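You operate a simulated robot arm through the tools that you are given. There is no shell and no other tool.

You are at the controls of a simulated robot arm. One attempt, no reset.

JOB
Set the controls near the grey workbench. At the end: the green rocker is switched on; the yellow rocker is switched on; the blue rocker is switched on; the red rocker is switched on; whatever was shut is shut again. Leave all else as you found it, and nothing knocked over.
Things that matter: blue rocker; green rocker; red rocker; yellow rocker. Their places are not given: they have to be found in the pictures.

Only the result counts: the job must be done as asked and must still hold three seconds after the hand-in. Knocking over, shifting, dropping, spilling or breaking anything else fails it.

ROBOT AND FRAMES
A 7-joint arm with a two-finger parallel gripper, fixed in place. Base frame: the origin is at the foot of the arm, x ahead of it, y to its left, z up; the work surface is at about z = 0. Lengths are in m, angles in degrees, forces in N, time in s.
With the tool pointing down near the work surface it reaches from about 0.26 to 0.68 m from the base axis. Its first joint turns from -166.0 to 166.0 degrees. Payload 2.5 kg.
The tool frame sits at the grasp point between the pads (the TCP): z along the fingers, y along the line on which they close. The tips reach 0.03 m beyond it. The gripper opens to 0.094 m. The fingers are 0.028 m wide and 0.01 m thick; the gripper's body (0.05 by 0.096 m) begins 0.055 m behind the TCP.
Orientation is that of the tool frame in the base frame, as a unit quaternion [w, x, y, z]. With the fingers straight down and closing along the base's y, the tool's x points along the base's -x, its y along +y and its z along -z.

CONTROLS
- The arm moves only by the tool jog_arm. Its argument "increments" is a list of rows, each an object of numbers (a shift or turn left out is 0, a gripper value left out holds the last): "dx", "dy", "dz": the shift along the tool's x, y, z in units of 400 mm (1.0 is 400 mm); "wx", "wy", "wz": the turn, a rotation vector about the tool's x, y, z in units of 180 degrees (1.0 is 180 degrees); "grip": the finger opening in m, from 0 to 0.094. In form: [{"dx": .., "dy": .., "dz": .., "wx": .., "wy": .., "wz": .., "grip": ..}, ...]. A call has 1 to 20 rows; each row is the pose to reach, as a shift and turn from the pose commanded when the call began, along the tool's axes at that moment. A call with a number of a shift or a turn outside -1 to 1 is refused whole. Rows are played at 5 a second. More than 0.05 m and 8.6 degrees between two rows, or a gripper value outside its range, and nothing of the call is played. Where a pose cannot be reached the arm comes as near as it can. A force on the tool above 40 N (or 10 N above the force at the start of the call, whichever is more), or a blocked arm, ends the call early, and 0.2 s more pass. The fingers move at their own pace (about 0.072 m/s each) and stop on an object; they squeeze with about 37 N. The grip force told is the motor's: it shows also when the fingers shut on nothing. Time passes only in rows, and 0.2 s behind the last, so rows that repeat a pose let the fingers close. The reply holds the time, the measured pose of the TCP, the force on the tool along the base axes, the opening and the grip force, in the units named above and with some noise, with the torque about the TCP (base axes, N m) and any sound that the robot's microphone picked up, and new pictures: "pictures" is both (left out), scene, wrist or none.
- Cameras (640 x 400 px; columns grow to the right, rows downward): "scene" is fixed at [0.0495, -0.4985, 0.6232]; the picture's right is [-0.12, -0.99, 0.00], its down [-0.86, 0.10, -0.49] and it looks along [0.49, -0.06, -0.87] (base axes); focal length 308 px, centre (320, 200). "wrist" rides on the gripper at [0.076, 0.014, -0.103] in the tool frame; the picture's right is [-0.18, 0.98, 0.00], its down [-0.75, -0.14, -0.64] and it looks along [-0.63, -0.12, 0.77] (tool axes); focal length 243 px, centre (320, 200).
- measure_at(camera, pixels): there is no depth. For up to 12 entries [column, row, z] of the newest picture of that camera ("zoom" is the newest enlarged one), the place [x, y] in the base frame at which the ray of that pixel passes the height z, good to about 0.002 m. The clock stands still meanwhile.
- zoom(camera, box): a new picture of the part [left, top, right, bottom] of that camera's present view, enlarged. The clock stands still meanwhile.
- hand_in(): hands the job in; it is judged then, once.

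Open the gripper and draw the arm clear of the work before you hand the job in, unless the task says otherwise.

The tools are called after ">>>" as name(argument=value, ...) on one line, values as JSON. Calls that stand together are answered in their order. jog_arm: Moves the arm, as the interface text tells. Its arguments: {"type":"object","properties":{"increments":{"type":"array"},"pictures":{"type":"string","enum":["both","scene","wrist","none"]}},"required":["increments"]} The other tools are called the same way: measure_at (camera, pixels) gives the place at which the rays of pixels pass given heights; zoom (camera, box) takes an enlarged picture of a part of a camera's view; hand_in () hands the job in.

At the start:

```text
time: 0.0
tcp_pos: [0.2611, -0.4527, 0.3549]
ee_rot: [0.0, -0.001, 1.0, 0.001]
contact_force: [-0.8, -0.4, 1.1]
ft_torque: [0.0, -0.02, -0.01]
width: 0.0939
grasp_force: 0.1
```

scene: 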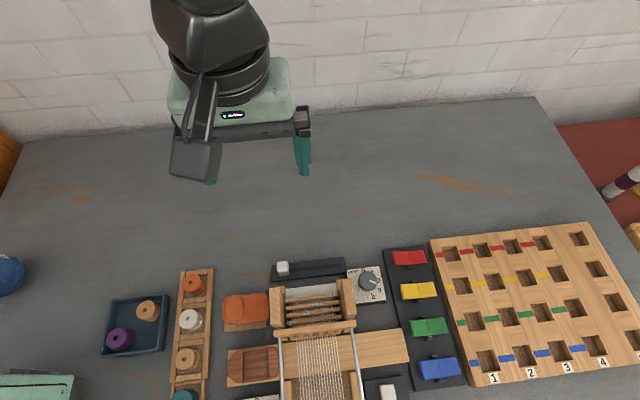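
wrist: 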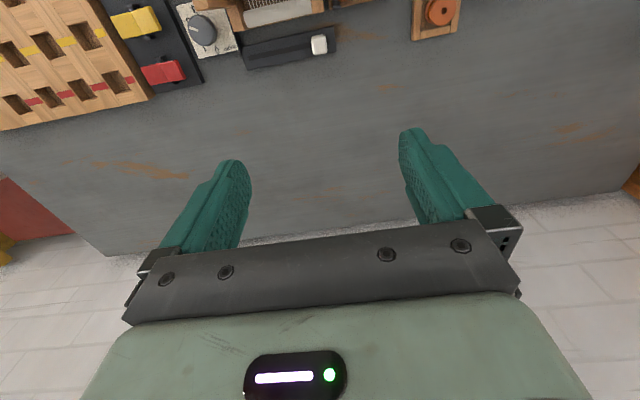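

The rockers show in the scene picture at about (409,258) red, (418,290) yellow, (429,327) green and (439,368) blue, so I enlarge that area.

>>> zoom(camera="scene", box=[370, 230, 480, 400])

>>> zoom(camera="scene", box=[210, 240, 420, 400])

>>> zoom(camera="wrist", box=[80, 0, 360, 120])

```text
2.35 times, centred on (425, 315) of scene
```

zoom: 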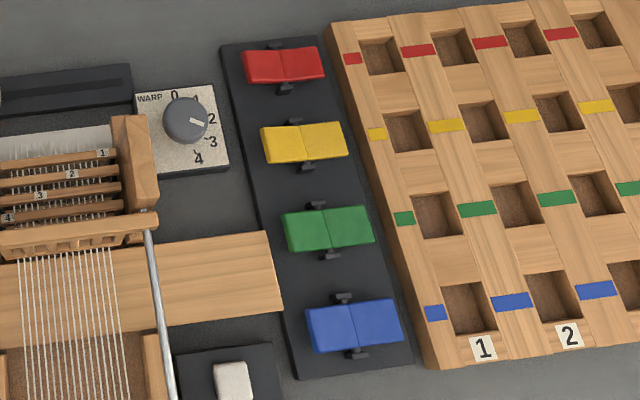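

```text
2.50 times, centred on (315, 320) of scene
```

zoom: 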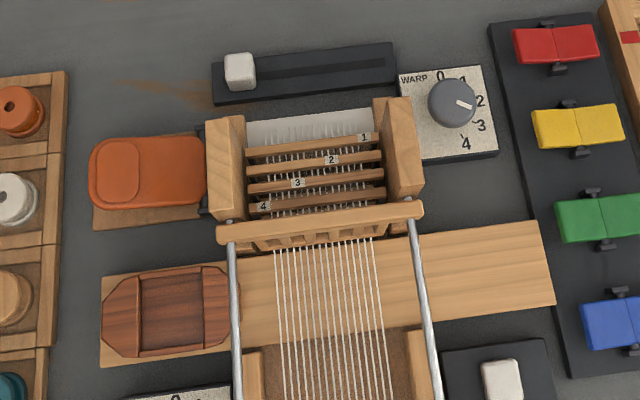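

```text
2.29 times, centred on (220, 60) of wrist
```

zoom: 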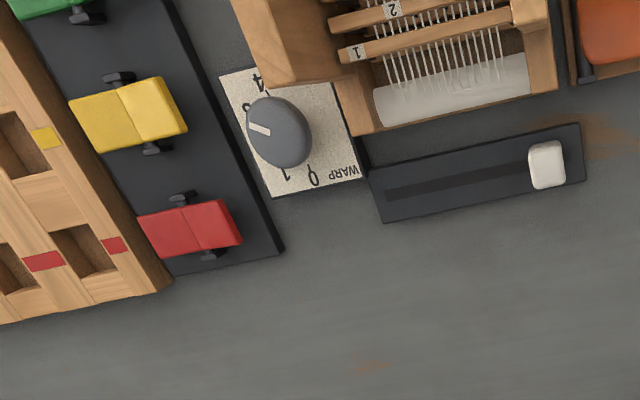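

All four rockers seem to pivot on an x-directed axis and rest on a dark plate, but I see no on-mark. I measure their places at some heights.

>>> measure_at(camera="scene", pixels=[[409, 258, 0.03], [418, 290, 0.03], [429, 327, 0.03], [439, 368, 0.03], [388, 250, 0.0], [425, 247, 0.0], [413, 390, 0.0], [466, 382, 0.0], [432, 240, 0.03], [468, 388, 0.03]])

>>> measure_at(camera="wrist", pixels=[[163, 72, 0.03], [137, 21, 0.03], [163, 72, 0.0], [137, 21, 0.0], [204, 82, 0.0], [152, 96, 0.0]])

```text
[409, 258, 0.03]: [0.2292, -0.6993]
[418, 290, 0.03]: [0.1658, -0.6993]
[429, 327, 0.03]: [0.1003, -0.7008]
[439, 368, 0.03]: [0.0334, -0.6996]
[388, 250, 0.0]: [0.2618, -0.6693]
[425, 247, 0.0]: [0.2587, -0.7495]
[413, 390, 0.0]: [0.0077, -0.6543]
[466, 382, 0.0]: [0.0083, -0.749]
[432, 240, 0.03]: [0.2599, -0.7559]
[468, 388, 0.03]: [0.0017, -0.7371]
```

```text
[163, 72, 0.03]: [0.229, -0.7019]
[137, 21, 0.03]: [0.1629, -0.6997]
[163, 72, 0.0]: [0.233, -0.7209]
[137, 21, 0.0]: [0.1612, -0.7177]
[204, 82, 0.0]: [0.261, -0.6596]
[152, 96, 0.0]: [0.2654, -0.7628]
```

The rockers lie near y=-0.70 at x=0.23, 0.165, 0.10 and 0.033, rather far out. I move the wrist camera nearer, keeping well above everything, and close the gripper on the way.

>>> jog_arm(increments=[{"dx": 0.04, "dy": -0.052, "dz": 0.037, "grip": 0.0}, {"dx": 0.08, "dy": -0.105, "dz": 0.075}, {"dx": 0.12, "dy": -0.158, "dz": 0.112}, {"dx": 0.16, "dy": -0.21, "dz": 0.15}, {"dx": 0.2, "dy": -0.263, "dz": 0.187}, {"dx": 0.24, "dy": -0.316, "dz": 0.225}, {"dx": 0.2775, "dy": -0.368, "dz": 0.2625}, {"dx": 0.2775, "dy": -0.368, "dz": 0.2625}])

```text
time: 1.8
tcp_pos: [0.1496, -0.5991, 0.248]
ee_rot: [0.001, 0.001, 1.0, 0.0]
contact_force: [-0.6, -0.1, 0.2]
ft_torque: [-0.04, 0.03, 0.02]
width: 0.0002
grasp_force: 33.3
```

scene: 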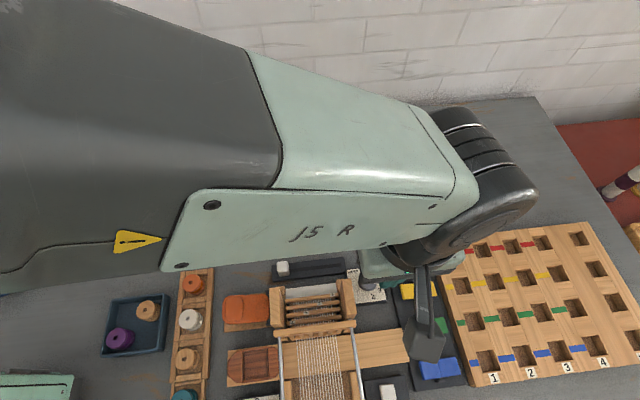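
wrist: 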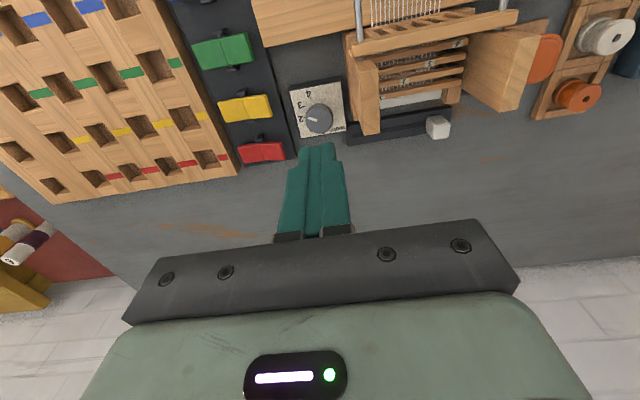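

The wrist picture now shows red (262,152), yellow (245,107) and green (222,50). I enlarge it.

>>> zoom(camera="wrist", box=[160, 0, 320, 100])

>>> zoom(camera="wrist", box=[190, 80, 350, 180])

```text
4.00 times, centred on (240, 50) of wrist
```

zoom: 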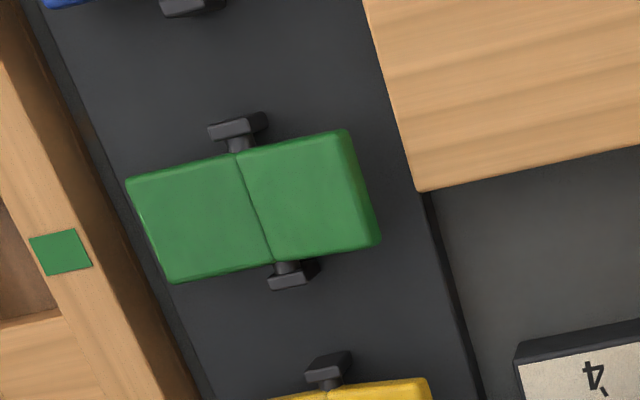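

```text
4.00 times, centred on (270, 130) of wrist
```

zoom: 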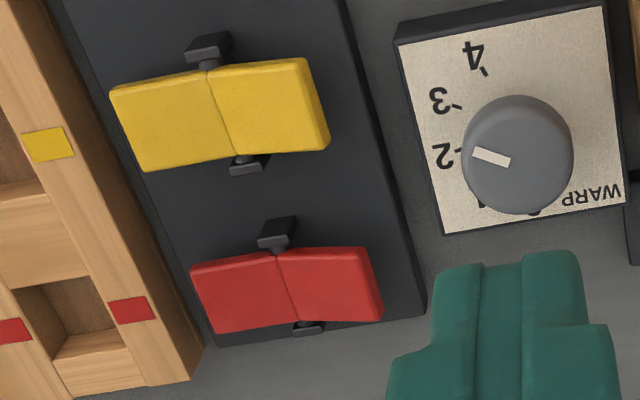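

The rockers look like two-sided tumblers with one half raised, and I must find which way each lies. I enlarge each more strongly from both cameras.

>>> zoom(camera="wrist", box=[230, 130, 294, 170])

>>> zoom(camera="wrist", box=[210, 85, 282, 130])

>>> zoom(camera="wrist", box=[182, 20, 262, 70])

>>> zoom(camera="scene", box=[390, 335, 486, 395])

```text
10.00 times, centred on (262, 150) of wrist
```

zoom: 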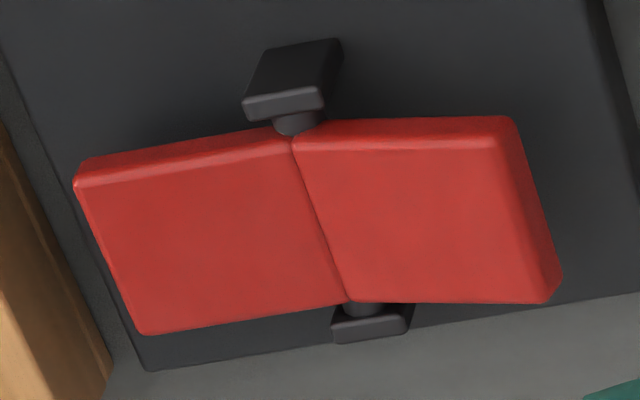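

```text
8.89 times, centred on (246, 108) of wrist
```

zoom: 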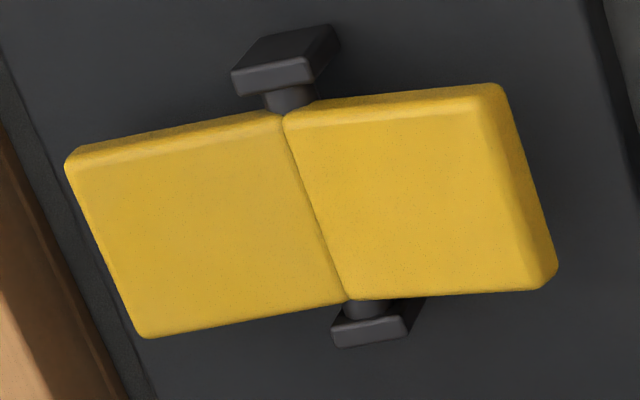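

```text
8.00 times, centred on (222, 45) of wrist
```

zoom: 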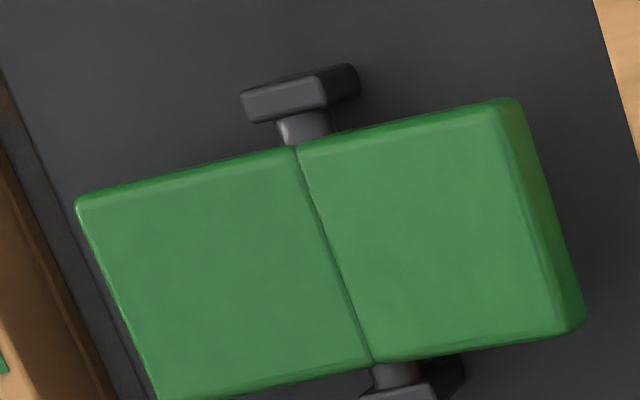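

```text
6.67 times, centred on (438, 365) of scene
```

zoom: 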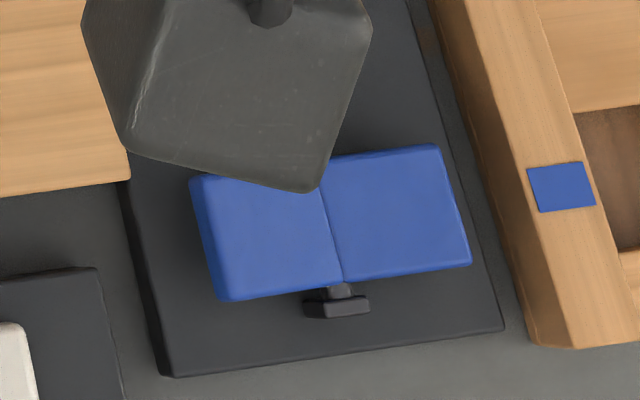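

All four look alike in top view, V-shaped with the +y half seeming raised. I tilt the tool outward by 35° in place, useful for reach as well, to see them from a lower angle.

>>> jog_arm(increments=[{"wx": 0.039, "dy": 0.03}, {"wx": 0.078, "dy": 0.06}, {"wx": 0.117, "dy": 0.09}, {"wx": 0.156, "dy": 0.12}, {"wx": 0.194, "dy": 0.15}, {"wx": 0.194, "dy": 0.15}])

```text
time: 3.2
tcp_pos: [0.151, -0.5416, 0.2516]
ee_rot: [0.0, 0.0, 0.954, -0.301]
contact_force: [0.1, -0.6, 0.2]
ft_torque: [-0.01, 0.01, 0.04]
width: 0.0001
grasp_force: 33.4
```

scene: 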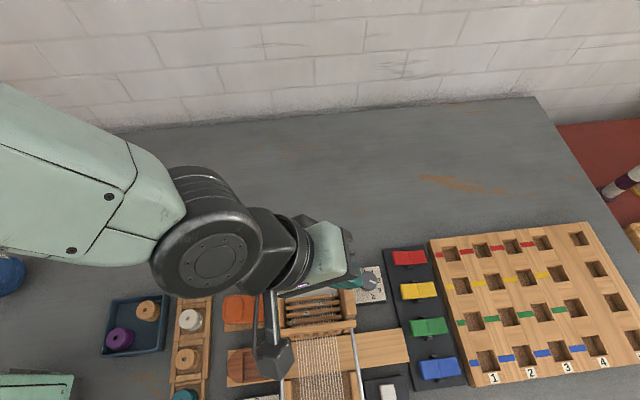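
wrist: 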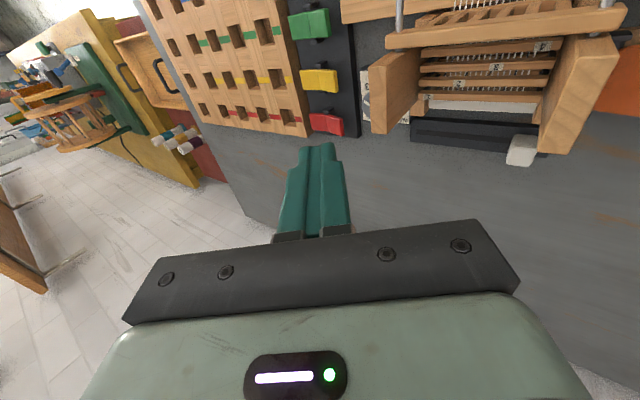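

Now red is at (327,123), yellow at (319,80) and green at (309,22), seen obliquely; the arm is clear of them in the scene view. I enlarge them.

>>> zoom(camera="wrist", box=[285, 0, 365, 50])

>>> zoom(camera="wrist", box=[285, 55, 365, 105])

>>> zoom(camera="wrist", box=[285, 95, 365, 145])

>>> zoom(camera="scene", box=[380, 340, 476, 400])

>>> zoom(camera="scene", box=[380, 240, 476, 300])

>>> zoom(camera="scene", box=[380, 300, 476, 360])

```text
8.00 times, centred on (325, 25) of wrist
```

zoom: 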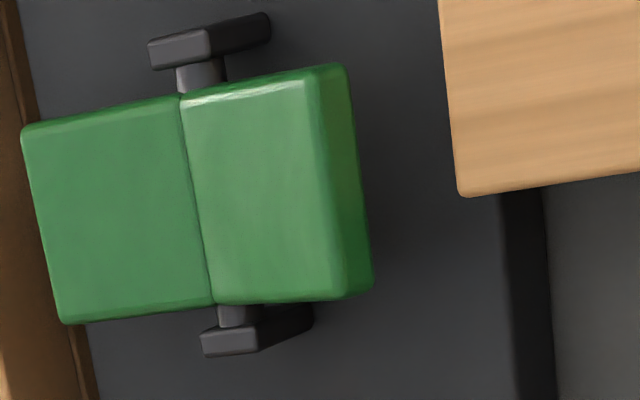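

```text
8.00 times, centred on (325, 80) of wrist
```

zoom: 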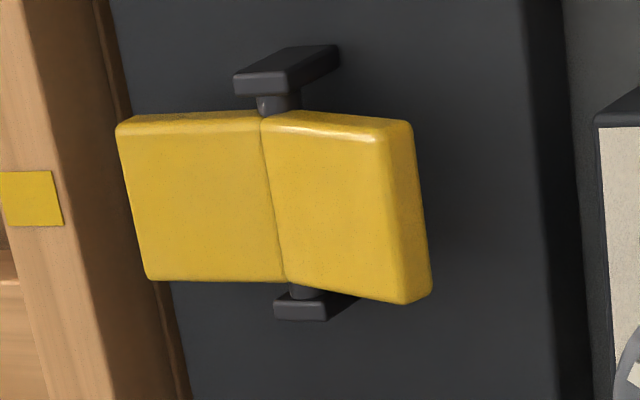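

```text
8.00 times, centred on (325, 120) of wrist
```

zoom: 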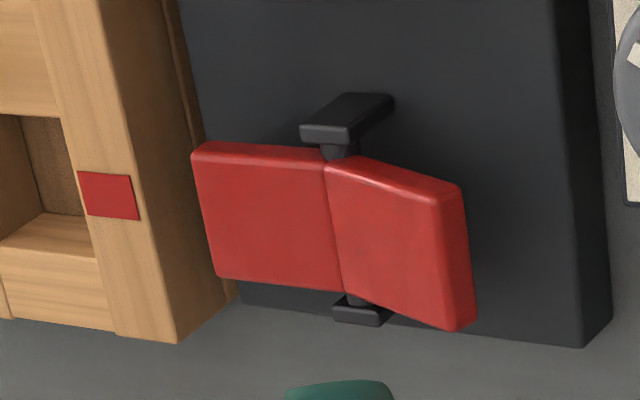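

```text
6.67 times, centred on (428, 370) of scene
```

zoom: 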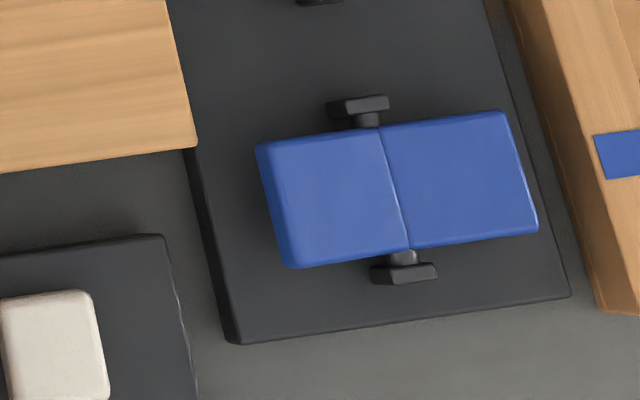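

```text
6.67 times, centred on (428, 270) of scene
```

zoom: 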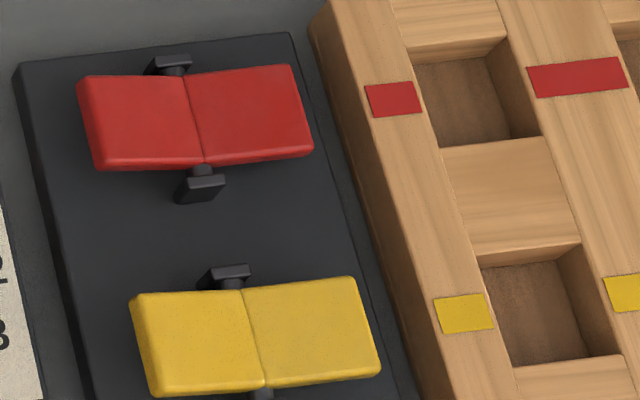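

```text
6.67 times, centred on (428, 330) of scene
```

zoom: 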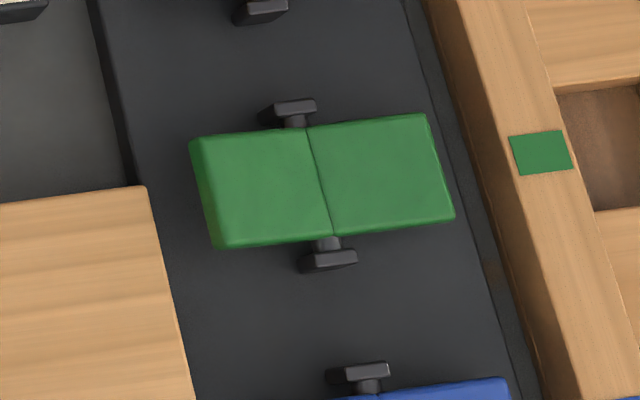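

In every picture the +y half of each rocker stands up and the -y half lies flat, so all four are in the same (off) state and the +y half must be pressed. I triangulate red's +y edge and seam from both cameras for heights.

>>> measure_at(camera="wrist", pixels=[[342.5, 118.1, 0.03], [342.5, 118.1, 0.05], [340.6, 136.3, 0.03], [340.6, 136.3, 0.05], [325.6, 115, 0.03], [325.6, 115, 0.05], [327.8, 131.9, 0.03], [327.8, 131.9, 0.05], [358, 138, 0.0], [358, 138, 0.02], [361, 134.5, 0.02]])

>>> measure_at(camera="scene", pixels=[[394.3, 265.5, 0.03], [394.3, 265.5, 0.05], [392, 252, 0.03], [392, 252, 0.05], [410.5, 264.75, 0.03], [410.5, 264.75, 0.05], [408.2, 250.8, 0.03], [408.2, 250.8, 0.05], [382.5, 249.5, 0.0], [382.5, 249.5, 0.02]])

```text
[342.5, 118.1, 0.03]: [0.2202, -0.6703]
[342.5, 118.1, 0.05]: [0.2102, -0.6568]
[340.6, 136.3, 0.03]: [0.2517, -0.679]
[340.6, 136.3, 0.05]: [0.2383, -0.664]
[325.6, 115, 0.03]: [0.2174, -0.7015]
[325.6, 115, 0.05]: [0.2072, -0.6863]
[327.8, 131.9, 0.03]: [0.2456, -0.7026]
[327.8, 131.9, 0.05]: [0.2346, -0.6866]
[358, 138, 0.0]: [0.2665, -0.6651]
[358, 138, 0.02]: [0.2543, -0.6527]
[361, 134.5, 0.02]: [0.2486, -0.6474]
```

```text
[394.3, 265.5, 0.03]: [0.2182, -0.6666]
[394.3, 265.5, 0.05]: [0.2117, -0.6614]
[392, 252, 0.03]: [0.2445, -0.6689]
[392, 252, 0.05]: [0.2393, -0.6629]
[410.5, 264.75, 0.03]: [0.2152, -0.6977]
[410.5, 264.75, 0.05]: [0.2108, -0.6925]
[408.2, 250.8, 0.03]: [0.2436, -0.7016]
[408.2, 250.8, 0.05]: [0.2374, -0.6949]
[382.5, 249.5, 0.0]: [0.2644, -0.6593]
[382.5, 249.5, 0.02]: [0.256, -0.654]
```

End of red's +y half is at about y=-0.663, z≈0.045, seam at y≈-0.698, z≈0.035. Before approaching I check the height of the nearest loom post, at wrist about (390,90), to keep the gripper body clear.

>>> zoom(camera="wrist", box=[330, 0, 490, 150])

>>> zoom(camera="scene", box=[300, 250, 420, 400])

```text
2.67 times, centred on (410, 75) of wrist
```

zoom: 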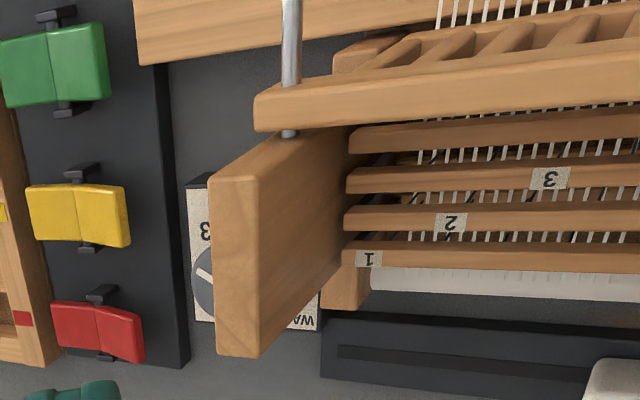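

```text
2.67 times, centred on (360, 325) of scene
```

zoom: 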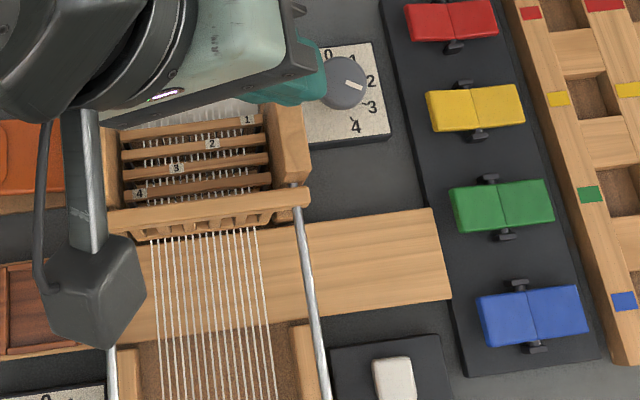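

I triangulate the post's top outer corners from the wrist at (371.8,131.2) and (368.8,66.8) and the scene at (351,279) and (356,316).

>>> measure_at(camera="wrist", pixels=[[371.8, 131.2, 0.06], [371.8, 131.2, 0.1], [371.8, 131.2, 0.14], [368.8, 66.8, 0.06], [368.8, 66.8, 0.1], [368.8, 66.8, 0.14]])

>>> measure_at(camera="scene", pixels=[[351, 279, 0.06], [351, 279, 0.1], [351, 279, 0.14], [356, 316, 0.06], [356, 316, 0.1], [356, 316, 0.14]])

```text
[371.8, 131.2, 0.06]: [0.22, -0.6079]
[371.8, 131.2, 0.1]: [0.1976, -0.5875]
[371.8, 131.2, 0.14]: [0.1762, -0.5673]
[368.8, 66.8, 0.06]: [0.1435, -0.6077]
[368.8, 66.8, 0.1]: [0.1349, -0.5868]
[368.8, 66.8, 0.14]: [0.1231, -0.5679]
```

```text
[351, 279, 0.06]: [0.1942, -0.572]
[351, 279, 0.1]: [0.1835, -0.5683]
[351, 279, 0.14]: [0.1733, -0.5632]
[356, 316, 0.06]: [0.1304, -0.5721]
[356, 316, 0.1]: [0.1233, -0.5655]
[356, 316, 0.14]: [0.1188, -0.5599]
```

The post tops out near z=0.15 with its outer face at y≈-0.563, so I use a milder 20° tilt. I go to a point above yellow's +y half, TCP about (0.165,-0.672,0.20).

>>> jog_arm(increments=[{"dx": -0.007, "dy": -0.0397, "dz": 0.0584, "wx": -0.0167}, {"dx": -0.014, "dy": -0.0794, "dz": 0.1168, "wx": -0.0333}, {"dx": -0.021, "dy": -0.119, "dz": 0.175, "wx": -0.05}, {"dx": -0.028, "dy": -0.159, "dz": 0.234, "wx": -0.0667}, {"dx": -0.035, "dy": -0.1985, "dz": 0.292, "wx": -0.0833}, {"dx": -0.035, "dy": -0.1985, "dz": 0.292, "wx": -0.0833}])

```text
time: 4.6
tcp_pos: [0.1646, -0.6735, 0.2012]
ee_rot: [0.0, 0.0, 0.985, -0.173]
contact_force: [0.1, 0.2, -0.1]
ft_torque: [0.0, 0.0, -0.01]
width: 0.0001
grasp_force: 32.5
```

scene: 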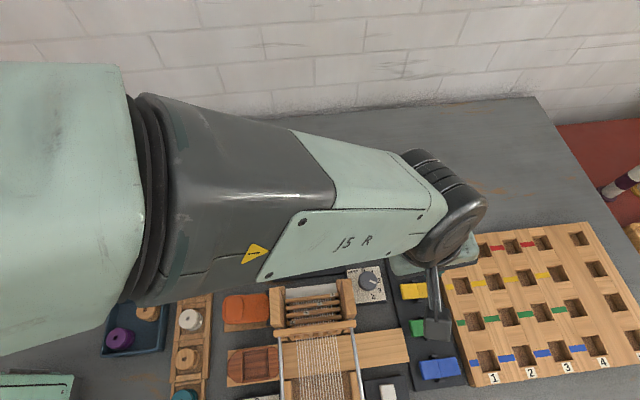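
wrist: 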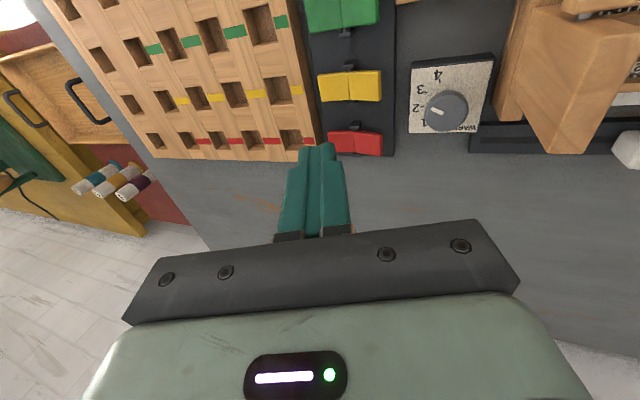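

Arm is over yellow with tilt 20°; yellow in wrist picture spans (318–382, 70–102). I enlarge to verify position before descending.

>>> zoom(camera="wrist", box=[300, 50, 396, 110])

>>> measure_at(camera="wrist", pixels=[[380, 70, 0.04], [380, 100, 0.04], [350, 72, 0.035], [350, 100, 0.035], [318, 73, 0.035], [384, 138, 0.04], [382, 155, 0.04]])

```text
6.67 times, centred on (348, 80) of wrist
```

zoom: 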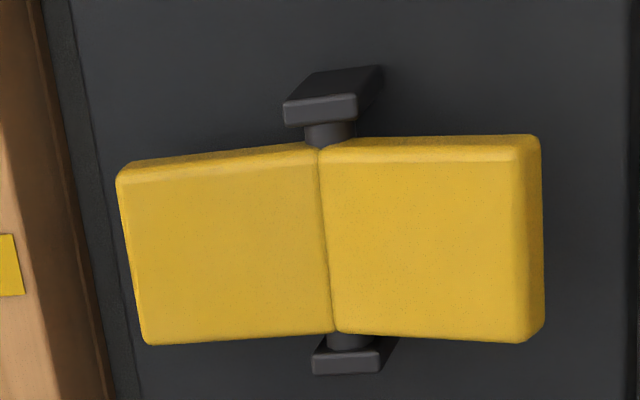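

```text
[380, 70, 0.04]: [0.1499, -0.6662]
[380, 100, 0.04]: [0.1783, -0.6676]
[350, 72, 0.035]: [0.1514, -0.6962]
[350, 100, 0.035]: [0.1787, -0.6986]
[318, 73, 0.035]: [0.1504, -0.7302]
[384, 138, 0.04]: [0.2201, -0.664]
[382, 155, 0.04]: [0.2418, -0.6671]
```

Yellow's half is at x 0.150–0.179, end y≈-0.665, so the aim at y≈-0.673 is right. I descend straight down to TCP z≈0.086, just above it.

>>> jog_arm(increments=[{"dy": 0.0246, "dz": 0.0676}, {"dy": 0.0492, "dz": 0.1352}, {"dy": 0.0738, "dz": 0.2028}, {"dy": 0.0983, "dz": 0.2703}, {"dy": 0.0983, "dz": 0.2703}])

```text
time: 5.8
tcp_pos: [0.163, -0.6706, 0.0859]
ee_rot: [0.001, 0.0, 0.985, -0.174]
contact_force: [0.7, -0.1, 0.2]
ft_torque: [0.02, 0.0, 0.0]
width: 0.0
grasp_force: 32.9
```

scene: 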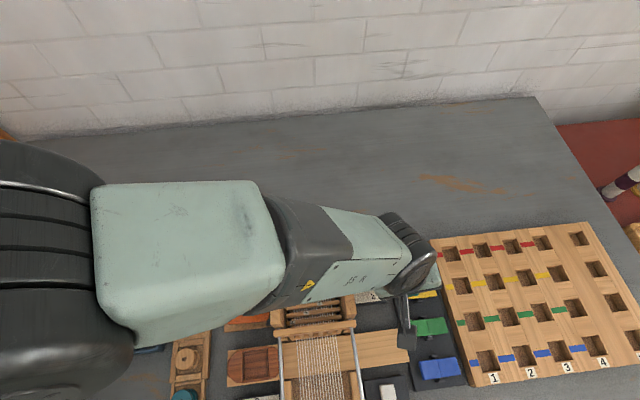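
wrist: 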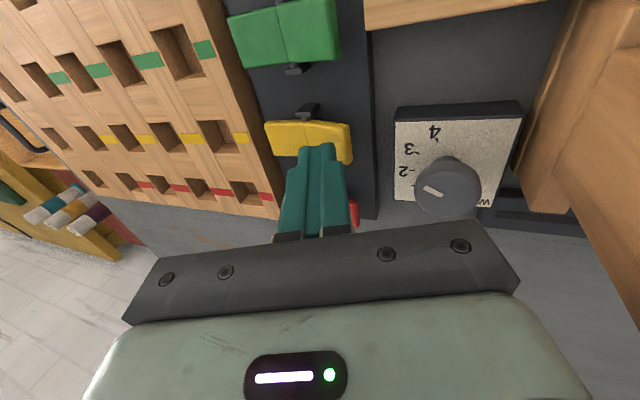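

The closed fingertips at (318,150) hover over yellow's +y half. I press down in small steps, letting the force limit guard it.

>>> jog_arm(increments=[{"dy": 0.0028, "dz": 0.0076}, {"dy": 0.0056, "dz": 0.0153}, {"dy": 0.0083, "dz": 0.0229}, {"dy": 0.0111, "dz": 0.0306}, {"dy": 0.0139, "dz": 0.0382}, {"dy": 0.0167, "dz": 0.0458}, {"dy": 0.0194, "dz": 0.0535}, {"dy": 0.0222, "dz": 0.0611}])

```text
time: 7.6
tcp_pos: [0.164, -0.6712, 0.0618]
ee_rot: [-0.002, 0.0, 0.985, -0.172]
contact_force: [-1.8, 8.1, 12.6]
ft_torque: [0.24, -0.03, 0.02]
width: 0.0003
grasp_force: 32.9
stopped in row 8: the force on the tool passed its limit at 48 N (the readings are from after the stop); the commanded pose is now the measured one
```

scene: 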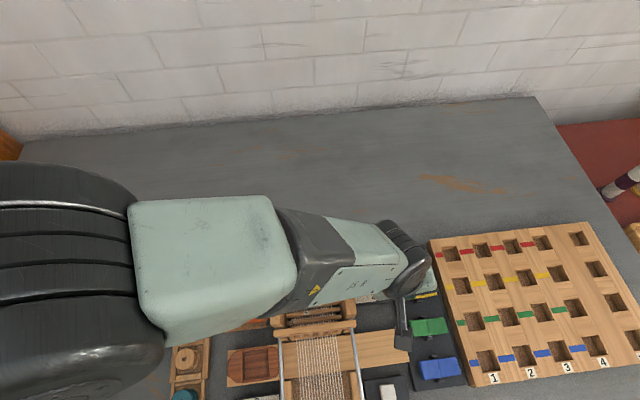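
wrist: 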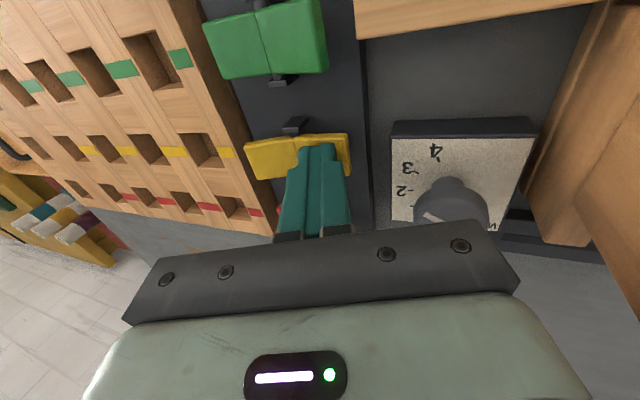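

The yellow now seems to have tipped, with its left half raised and a hard stop at tip z≈0.03. I lift 0.06 m and look.

>>> jog_arm(increments=[{"dy": -0.0171, "dz": -0.047}, {"dy": -0.0342, "dz": -0.094}, {"dy": -0.0513, "dz": -0.141}, {"dy": -0.0513, "dz": -0.141}])

>>> zoom(camera="wrist", box=[220, 60, 380, 160])

```text
time: 8.6
tcp_pos: [0.1629, -0.6725, 0.1232]
ee_rot: [-0.001, -0.001, 0.985, -0.172]
contact_force: [0.3, 0.0, -0.8]
ft_torque: [0.02, 0.04, 0.02]
width: 0.0003
grasp_force: 33.0
```

scene: 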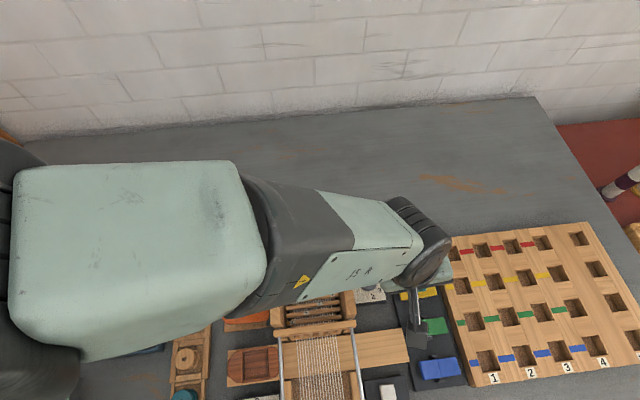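
wrist: 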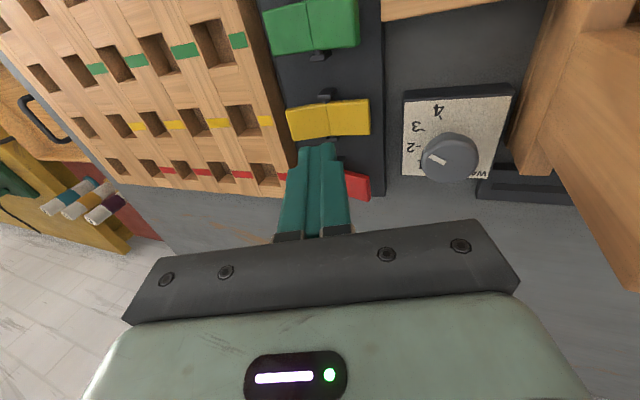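

```text
4.00 times, centred on (300, 110) of wrist
```

zoom: 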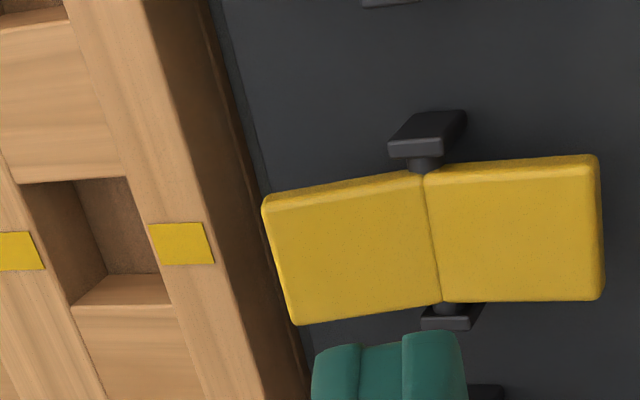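

The yellow's shape has changed, but to be sure it stayed latched I rise to the earlier viewing pose (z≈0.20) and compare the same enlarged box.

>>> jog_arm(increments=[{"dy": -0.0222, "dz": -0.061, "dx": -0.002}, {"dy": -0.0444, "dz": -0.122, "dx": -0.004}, {"dy": -0.0667, "dz": -0.183, "dx": -0.004}, {"dy": -0.0667, "dz": -0.183, "dx": -0.004}], pictures="wrist")

>>> zoom(camera="wrist", box=[300, 50, 396, 110])

>>> zoom(camera="wrist", box=[300, 0, 460, 100])

```text
time: 9.6
tcp_pos: [0.1679, -0.672, 0.2003]
ee_rot: [-0.002, 0.0, 0.985, -0.173]
contact_force: [0.7, -0.4, -0.6]
ft_torque: [0.02, 0.01, -0.01]
width: 0.0
grasp_force: 33.1
```

wrist: 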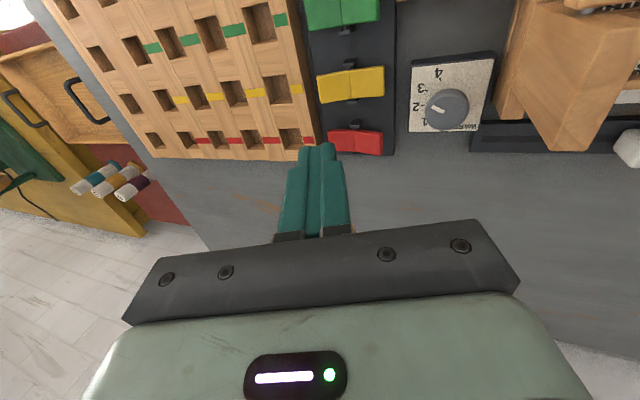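

```text
6.67 times, centred on (348, 80) of wrist
```

zoom: 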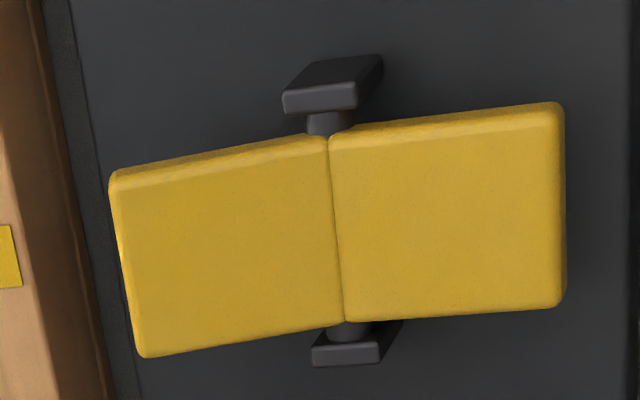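

```text
4.00 times, centred on (380, 50) of wrist
```

zoom: 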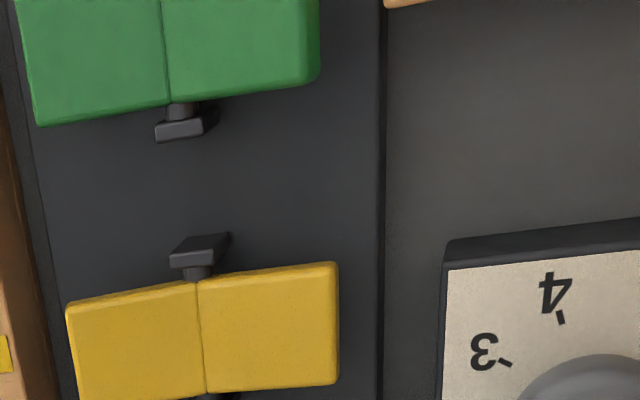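

Yellow has clearly flipped and latched (compared with the previous view its +y half is now flat). Next red: shift to x≈0.229 at this height and check before descending.

>>> jog_arm(increments=[{"dx": -0.078}, {"dx": -0.156}, {"dx": -0.156}])

>>> zoom(camera="wrist", box=[300, 50, 396, 110])

```text
time: 10.4
tcp_pos: [0.2278, -0.6743, 0.1996]
ee_rot: [-0.001, 0.0, 0.985, -0.171]
contact_force: [-0.6, 0.5, 0.9]
ft_torque: [-0.01, -0.01, 0.02]
width: 0.0002
grasp_force: 32.7
```

scene: 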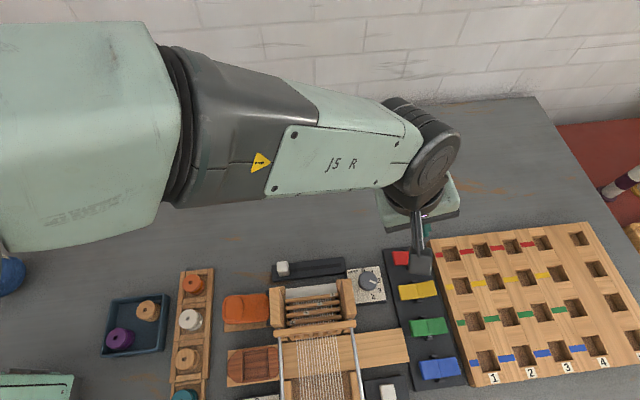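
wrist: 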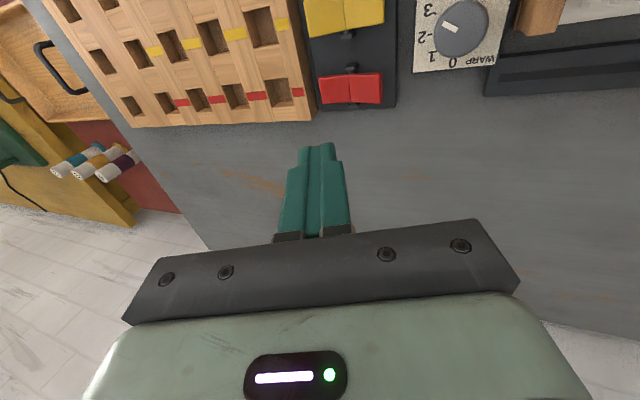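

```text
6.67 times, centred on (348, 80) of wrist
```

zoom: 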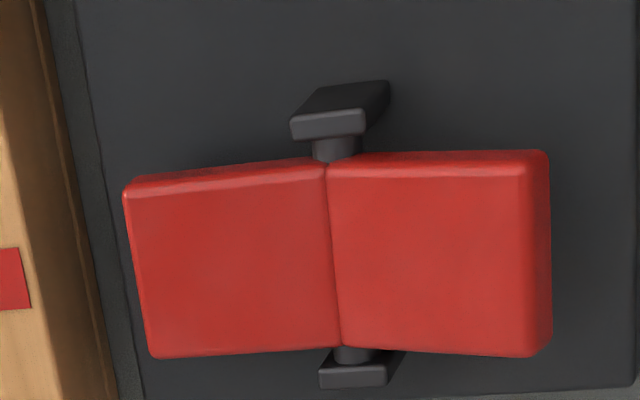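

Red is in the same raised state as yellow was. I descend and press it in small steps.

>>> jog_arm(increments=[{"dy": 0.0246, "dz": 0.0676}, {"dy": 0.0492, "dz": 0.1352}, {"dy": 0.0738, "dz": 0.2028}, {"dy": 0.098, "dz": 0.2693}, {"dy": 0.098, "dz": 0.2693}, {"dy": 0.1008, "dz": 0.2769}, {"dy": 0.1036, "dz": 0.2846}, {"dy": 0.1063, "dz": 0.2922}, {"dy": 0.1091, "dz": 0.2999}, {"dy": 0.1119, "dz": 0.3075}, {"dy": 0.1147, "dz": 0.3151}, {"dy": 0.1174, "dz": 0.3228}, {"dy": 0.1202, "dz": 0.3304}])

```text
time: 13.2
tcp_pos: [0.2283, -0.6716, 0.0636]
ee_rot: [-0.002, 0.0, 0.985, -0.171]
contact_force: [-3.5, 8.0, 11.7]
ft_torque: [0.21, -0.02, 0.04]
width: 0.0
grasp_force: 32.9
stopped in row 13: the force on the tool passed its limit at 51 N (the readings are from after the stop); the commanded pose is now the measured one
```

scene: 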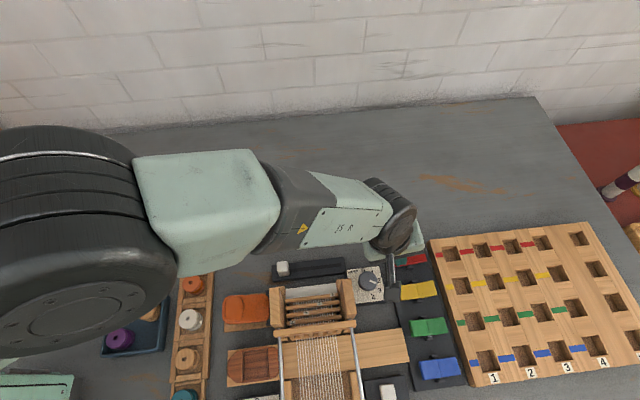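
wrist: 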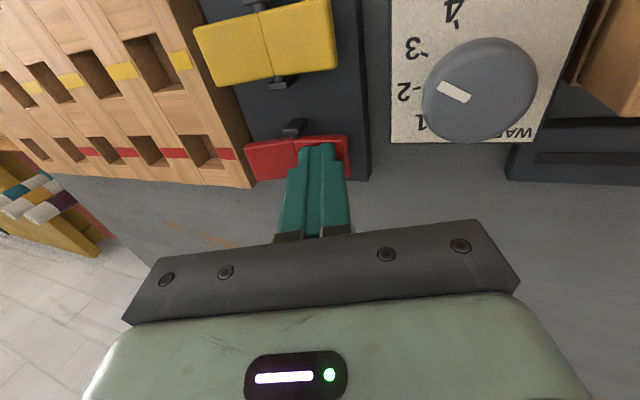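

Red met its stop at the same depth as yellow. I lift straight to z≈0.20 and check it in the same box.

>>> jog_arm(increments=[{"dy": -0.0246, "dz": -0.0676}, {"dy": -0.0492, "dz": -0.1352}, {"dy": -0.0738, "dz": -0.2028}, {"dy": -0.0984, "dz": -0.2704}, {"dy": -0.117, "dz": -0.3215}, {"dy": -0.117, "dz": -0.3215}], pictures="wrist")

>>> zoom(camera="wrist", box=[300, 50, 396, 110])

```text
time: 14.6
tcp_pos: [0.2299, -0.6715, 0.197]
ee_rot: [-0.003, 0.0, 0.985, -0.17]
contact_force: [-0.1, 0.0, 1.0]
ft_torque: [0.02, 0.0, 0.01]
width: 0.0
grasp_force: 32.9
```

wrist: 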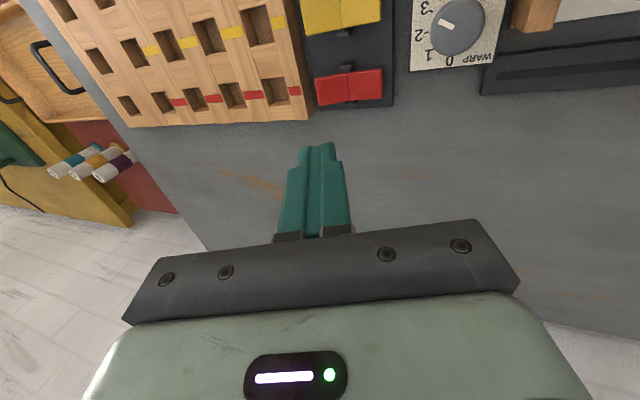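

```text
6.67 times, centred on (348, 80) of wrist
```

zoom: 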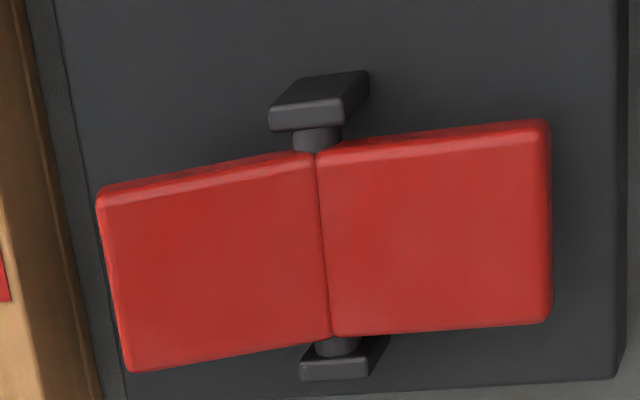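

Red has flipped the same way. Next green at x≈0.10: I shift at this height and check.

>>> jog_arm(increments=[{"dx": 0.109}, {"dx": 0.218}, {"dx": 0.326}, {"dx": 0.326}])

>>> zoom(camera="wrist", box=[300, 50, 396, 110])

>>> measure_at(camera="wrist", pixels=[[379, 70, 0.04], [379, 104, 0.04], [350, 72, 0.035], [350, 104, 0.035]])

```text
time: 15.6
tcp_pos: [0.0979, -0.6705, 0.199]
ee_rot: [-0.002, 0.0, 0.985, -0.171]
contact_force: [0.9, 0.4, -0.1]
ft_torque: [0.03, 0.01, 0.0]
width: 0.0
grasp_force: 32.9
```

scene: 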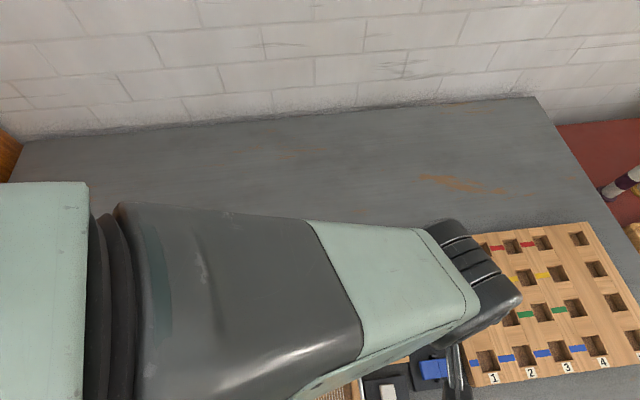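
wrist: 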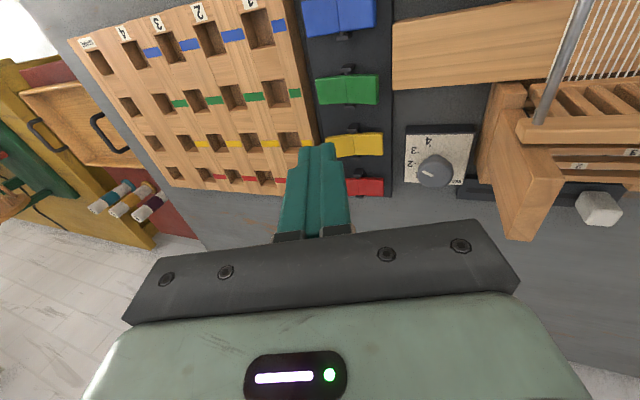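

```text
6.67 times, centred on (348, 80) of wrist
```

zoom: 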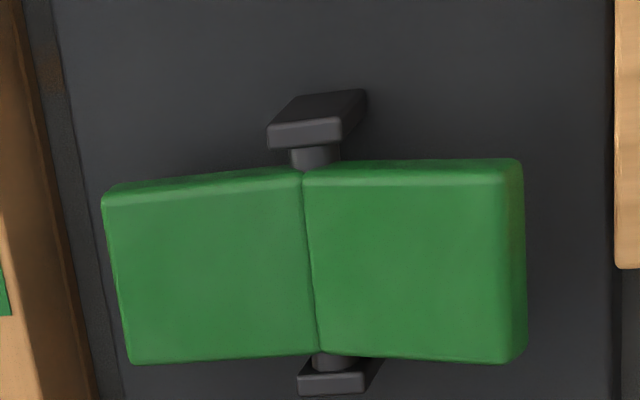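

```text
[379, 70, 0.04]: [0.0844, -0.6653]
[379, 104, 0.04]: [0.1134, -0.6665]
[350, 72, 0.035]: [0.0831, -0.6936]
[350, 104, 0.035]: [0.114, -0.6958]
```

Green is still raised at its +y half, centre x≈0.099. Before descending I check the height of the wooden plank end near it (wrist (393,89) and (393,22)) by comparison with scene pixels seen earlier, (402.3,328) and (408.7,361.3).

>>> measure_at(camera="wrist", pixels=[[393, 89, 0.0], [393, 89, 0.03], [393, 89, 0.06], [393, 22, 0.0], [393, 22, 0.03], [393, 22, 0.06]])

>>> measure_at(camera="scene", pixels=[[402.3, 328, 0.0], [402.3, 328, 0.03], [402.3, 328, 0.06], [408.7, 361.3, 0.0], [408.7, 361.3, 0.03], [408.7, 361.3, 0.06]])

```text
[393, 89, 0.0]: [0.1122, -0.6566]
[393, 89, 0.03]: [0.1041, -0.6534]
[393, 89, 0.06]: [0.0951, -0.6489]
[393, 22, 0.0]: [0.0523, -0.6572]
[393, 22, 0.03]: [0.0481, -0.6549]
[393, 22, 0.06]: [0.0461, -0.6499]
```

```text
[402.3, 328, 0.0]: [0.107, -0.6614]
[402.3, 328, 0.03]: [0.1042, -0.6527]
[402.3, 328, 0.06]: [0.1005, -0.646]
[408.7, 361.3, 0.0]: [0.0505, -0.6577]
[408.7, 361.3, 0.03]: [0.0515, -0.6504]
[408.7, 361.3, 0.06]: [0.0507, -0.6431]
```

The plank's top is low (≈0.03–0.04 m) with its end at y≈-0.653, leaving about 1 cm clearance to the fingers. I nudge 2–3 mm outward and press green.

>>> jog_arm(increments=[{"dy": 0.0176, "dz": 0.0702}, {"dy": 0.0422, "dz": 0.1378}, {"dy": 0.0668, "dz": 0.2054}, {"dy": 0.091, "dz": 0.2719}, {"dy": 0.091, "dz": 0.2719}, {"dy": 0.0938, "dz": 0.2795}, {"dy": 0.0966, "dz": 0.2872}, {"dy": 0.0993, "dz": 0.2948}, {"dy": 0.1021, "dz": 0.3025}, {"dy": 0.1049, "dz": 0.3101}, {"dy": 0.1077, "dz": 0.3177}, {"dy": 0.1104, "dz": 0.3254}, {"dy": 0.1132, "dz": 0.333}])

```text
time: 18.4
tcp_pos: [0.099, -0.6744, 0.0637]
ee_rot: [-0.003, 0.0, 0.985, -0.17]
contact_force: [-1.5, 7.7, 9.8]
ft_torque: [0.26, -0.07, 0.06]
width: 0.0002
grasp_force: 32.7
stopped in row 13: the force on the tool passed its limit at 47 N (the readings are from after the stop); the commanded pose is now the measured one
```

scene: 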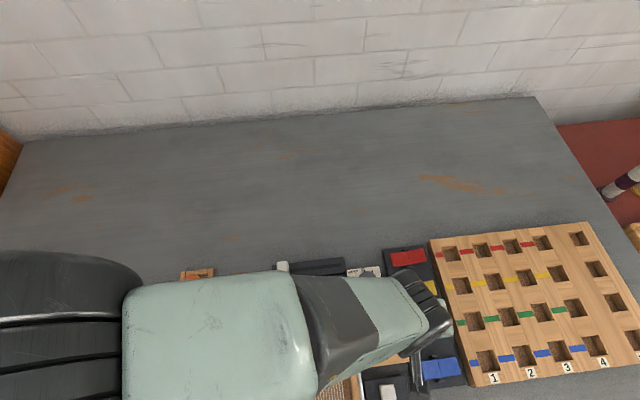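
wrist: 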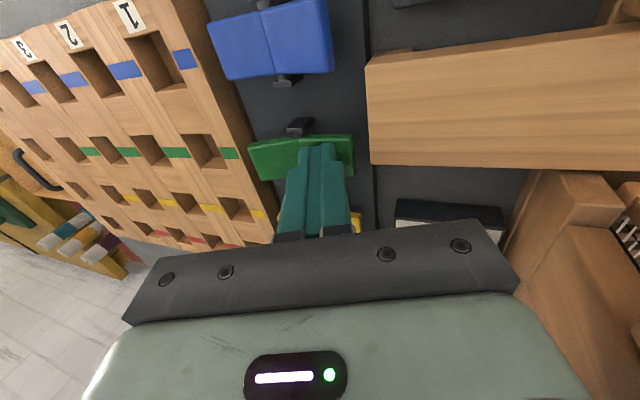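

Green hit its stop at the same depth. I lift to z≈0.20 and check.

>>> jog_arm(increments=[{"dy": -0.0246, "dz": -0.0676}, {"dy": -0.0492, "dz": -0.1352}, {"dy": -0.0738, "dz": -0.2028}, {"dy": -0.0984, "dz": -0.2704}, {"dy": -0.117, "dz": -0.3215}, {"dy": -0.117, "dz": -0.3215}], pictures="wrist")

>>> zoom(camera="wrist", box=[300, 50, 396, 110])

```text
time: 19.8
tcp_pos: [0.101, -0.6756, 0.2011]
ee_rot: [-0.003, 0.0, 0.985, -0.17]
contact_force: [-0.2, -0.3, 0.1]
ft_torque: [0.0, 0.0, 0.01]
width: 0.0003
grasp_force: 32.7
```

wrist: 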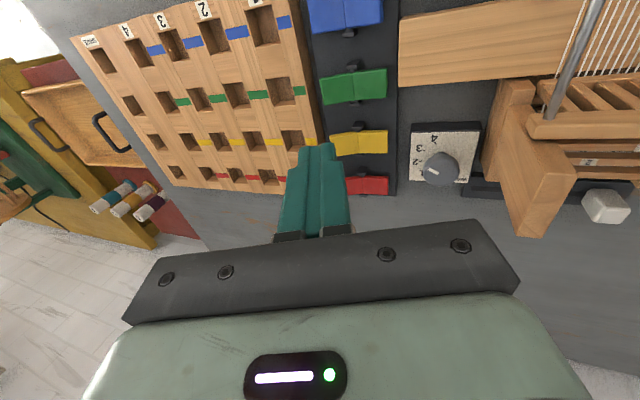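

```text
6.67 times, centred on (348, 80) of wrist
```

zoom: 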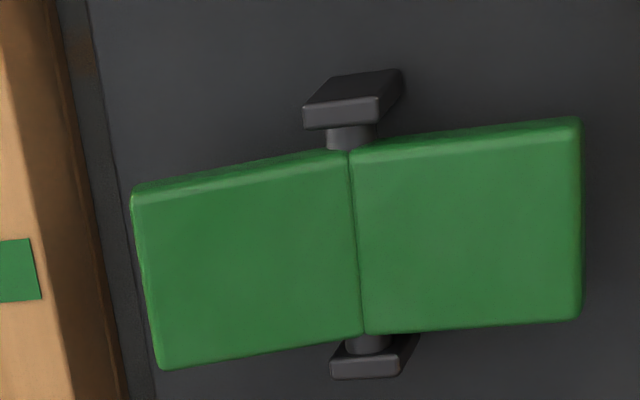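

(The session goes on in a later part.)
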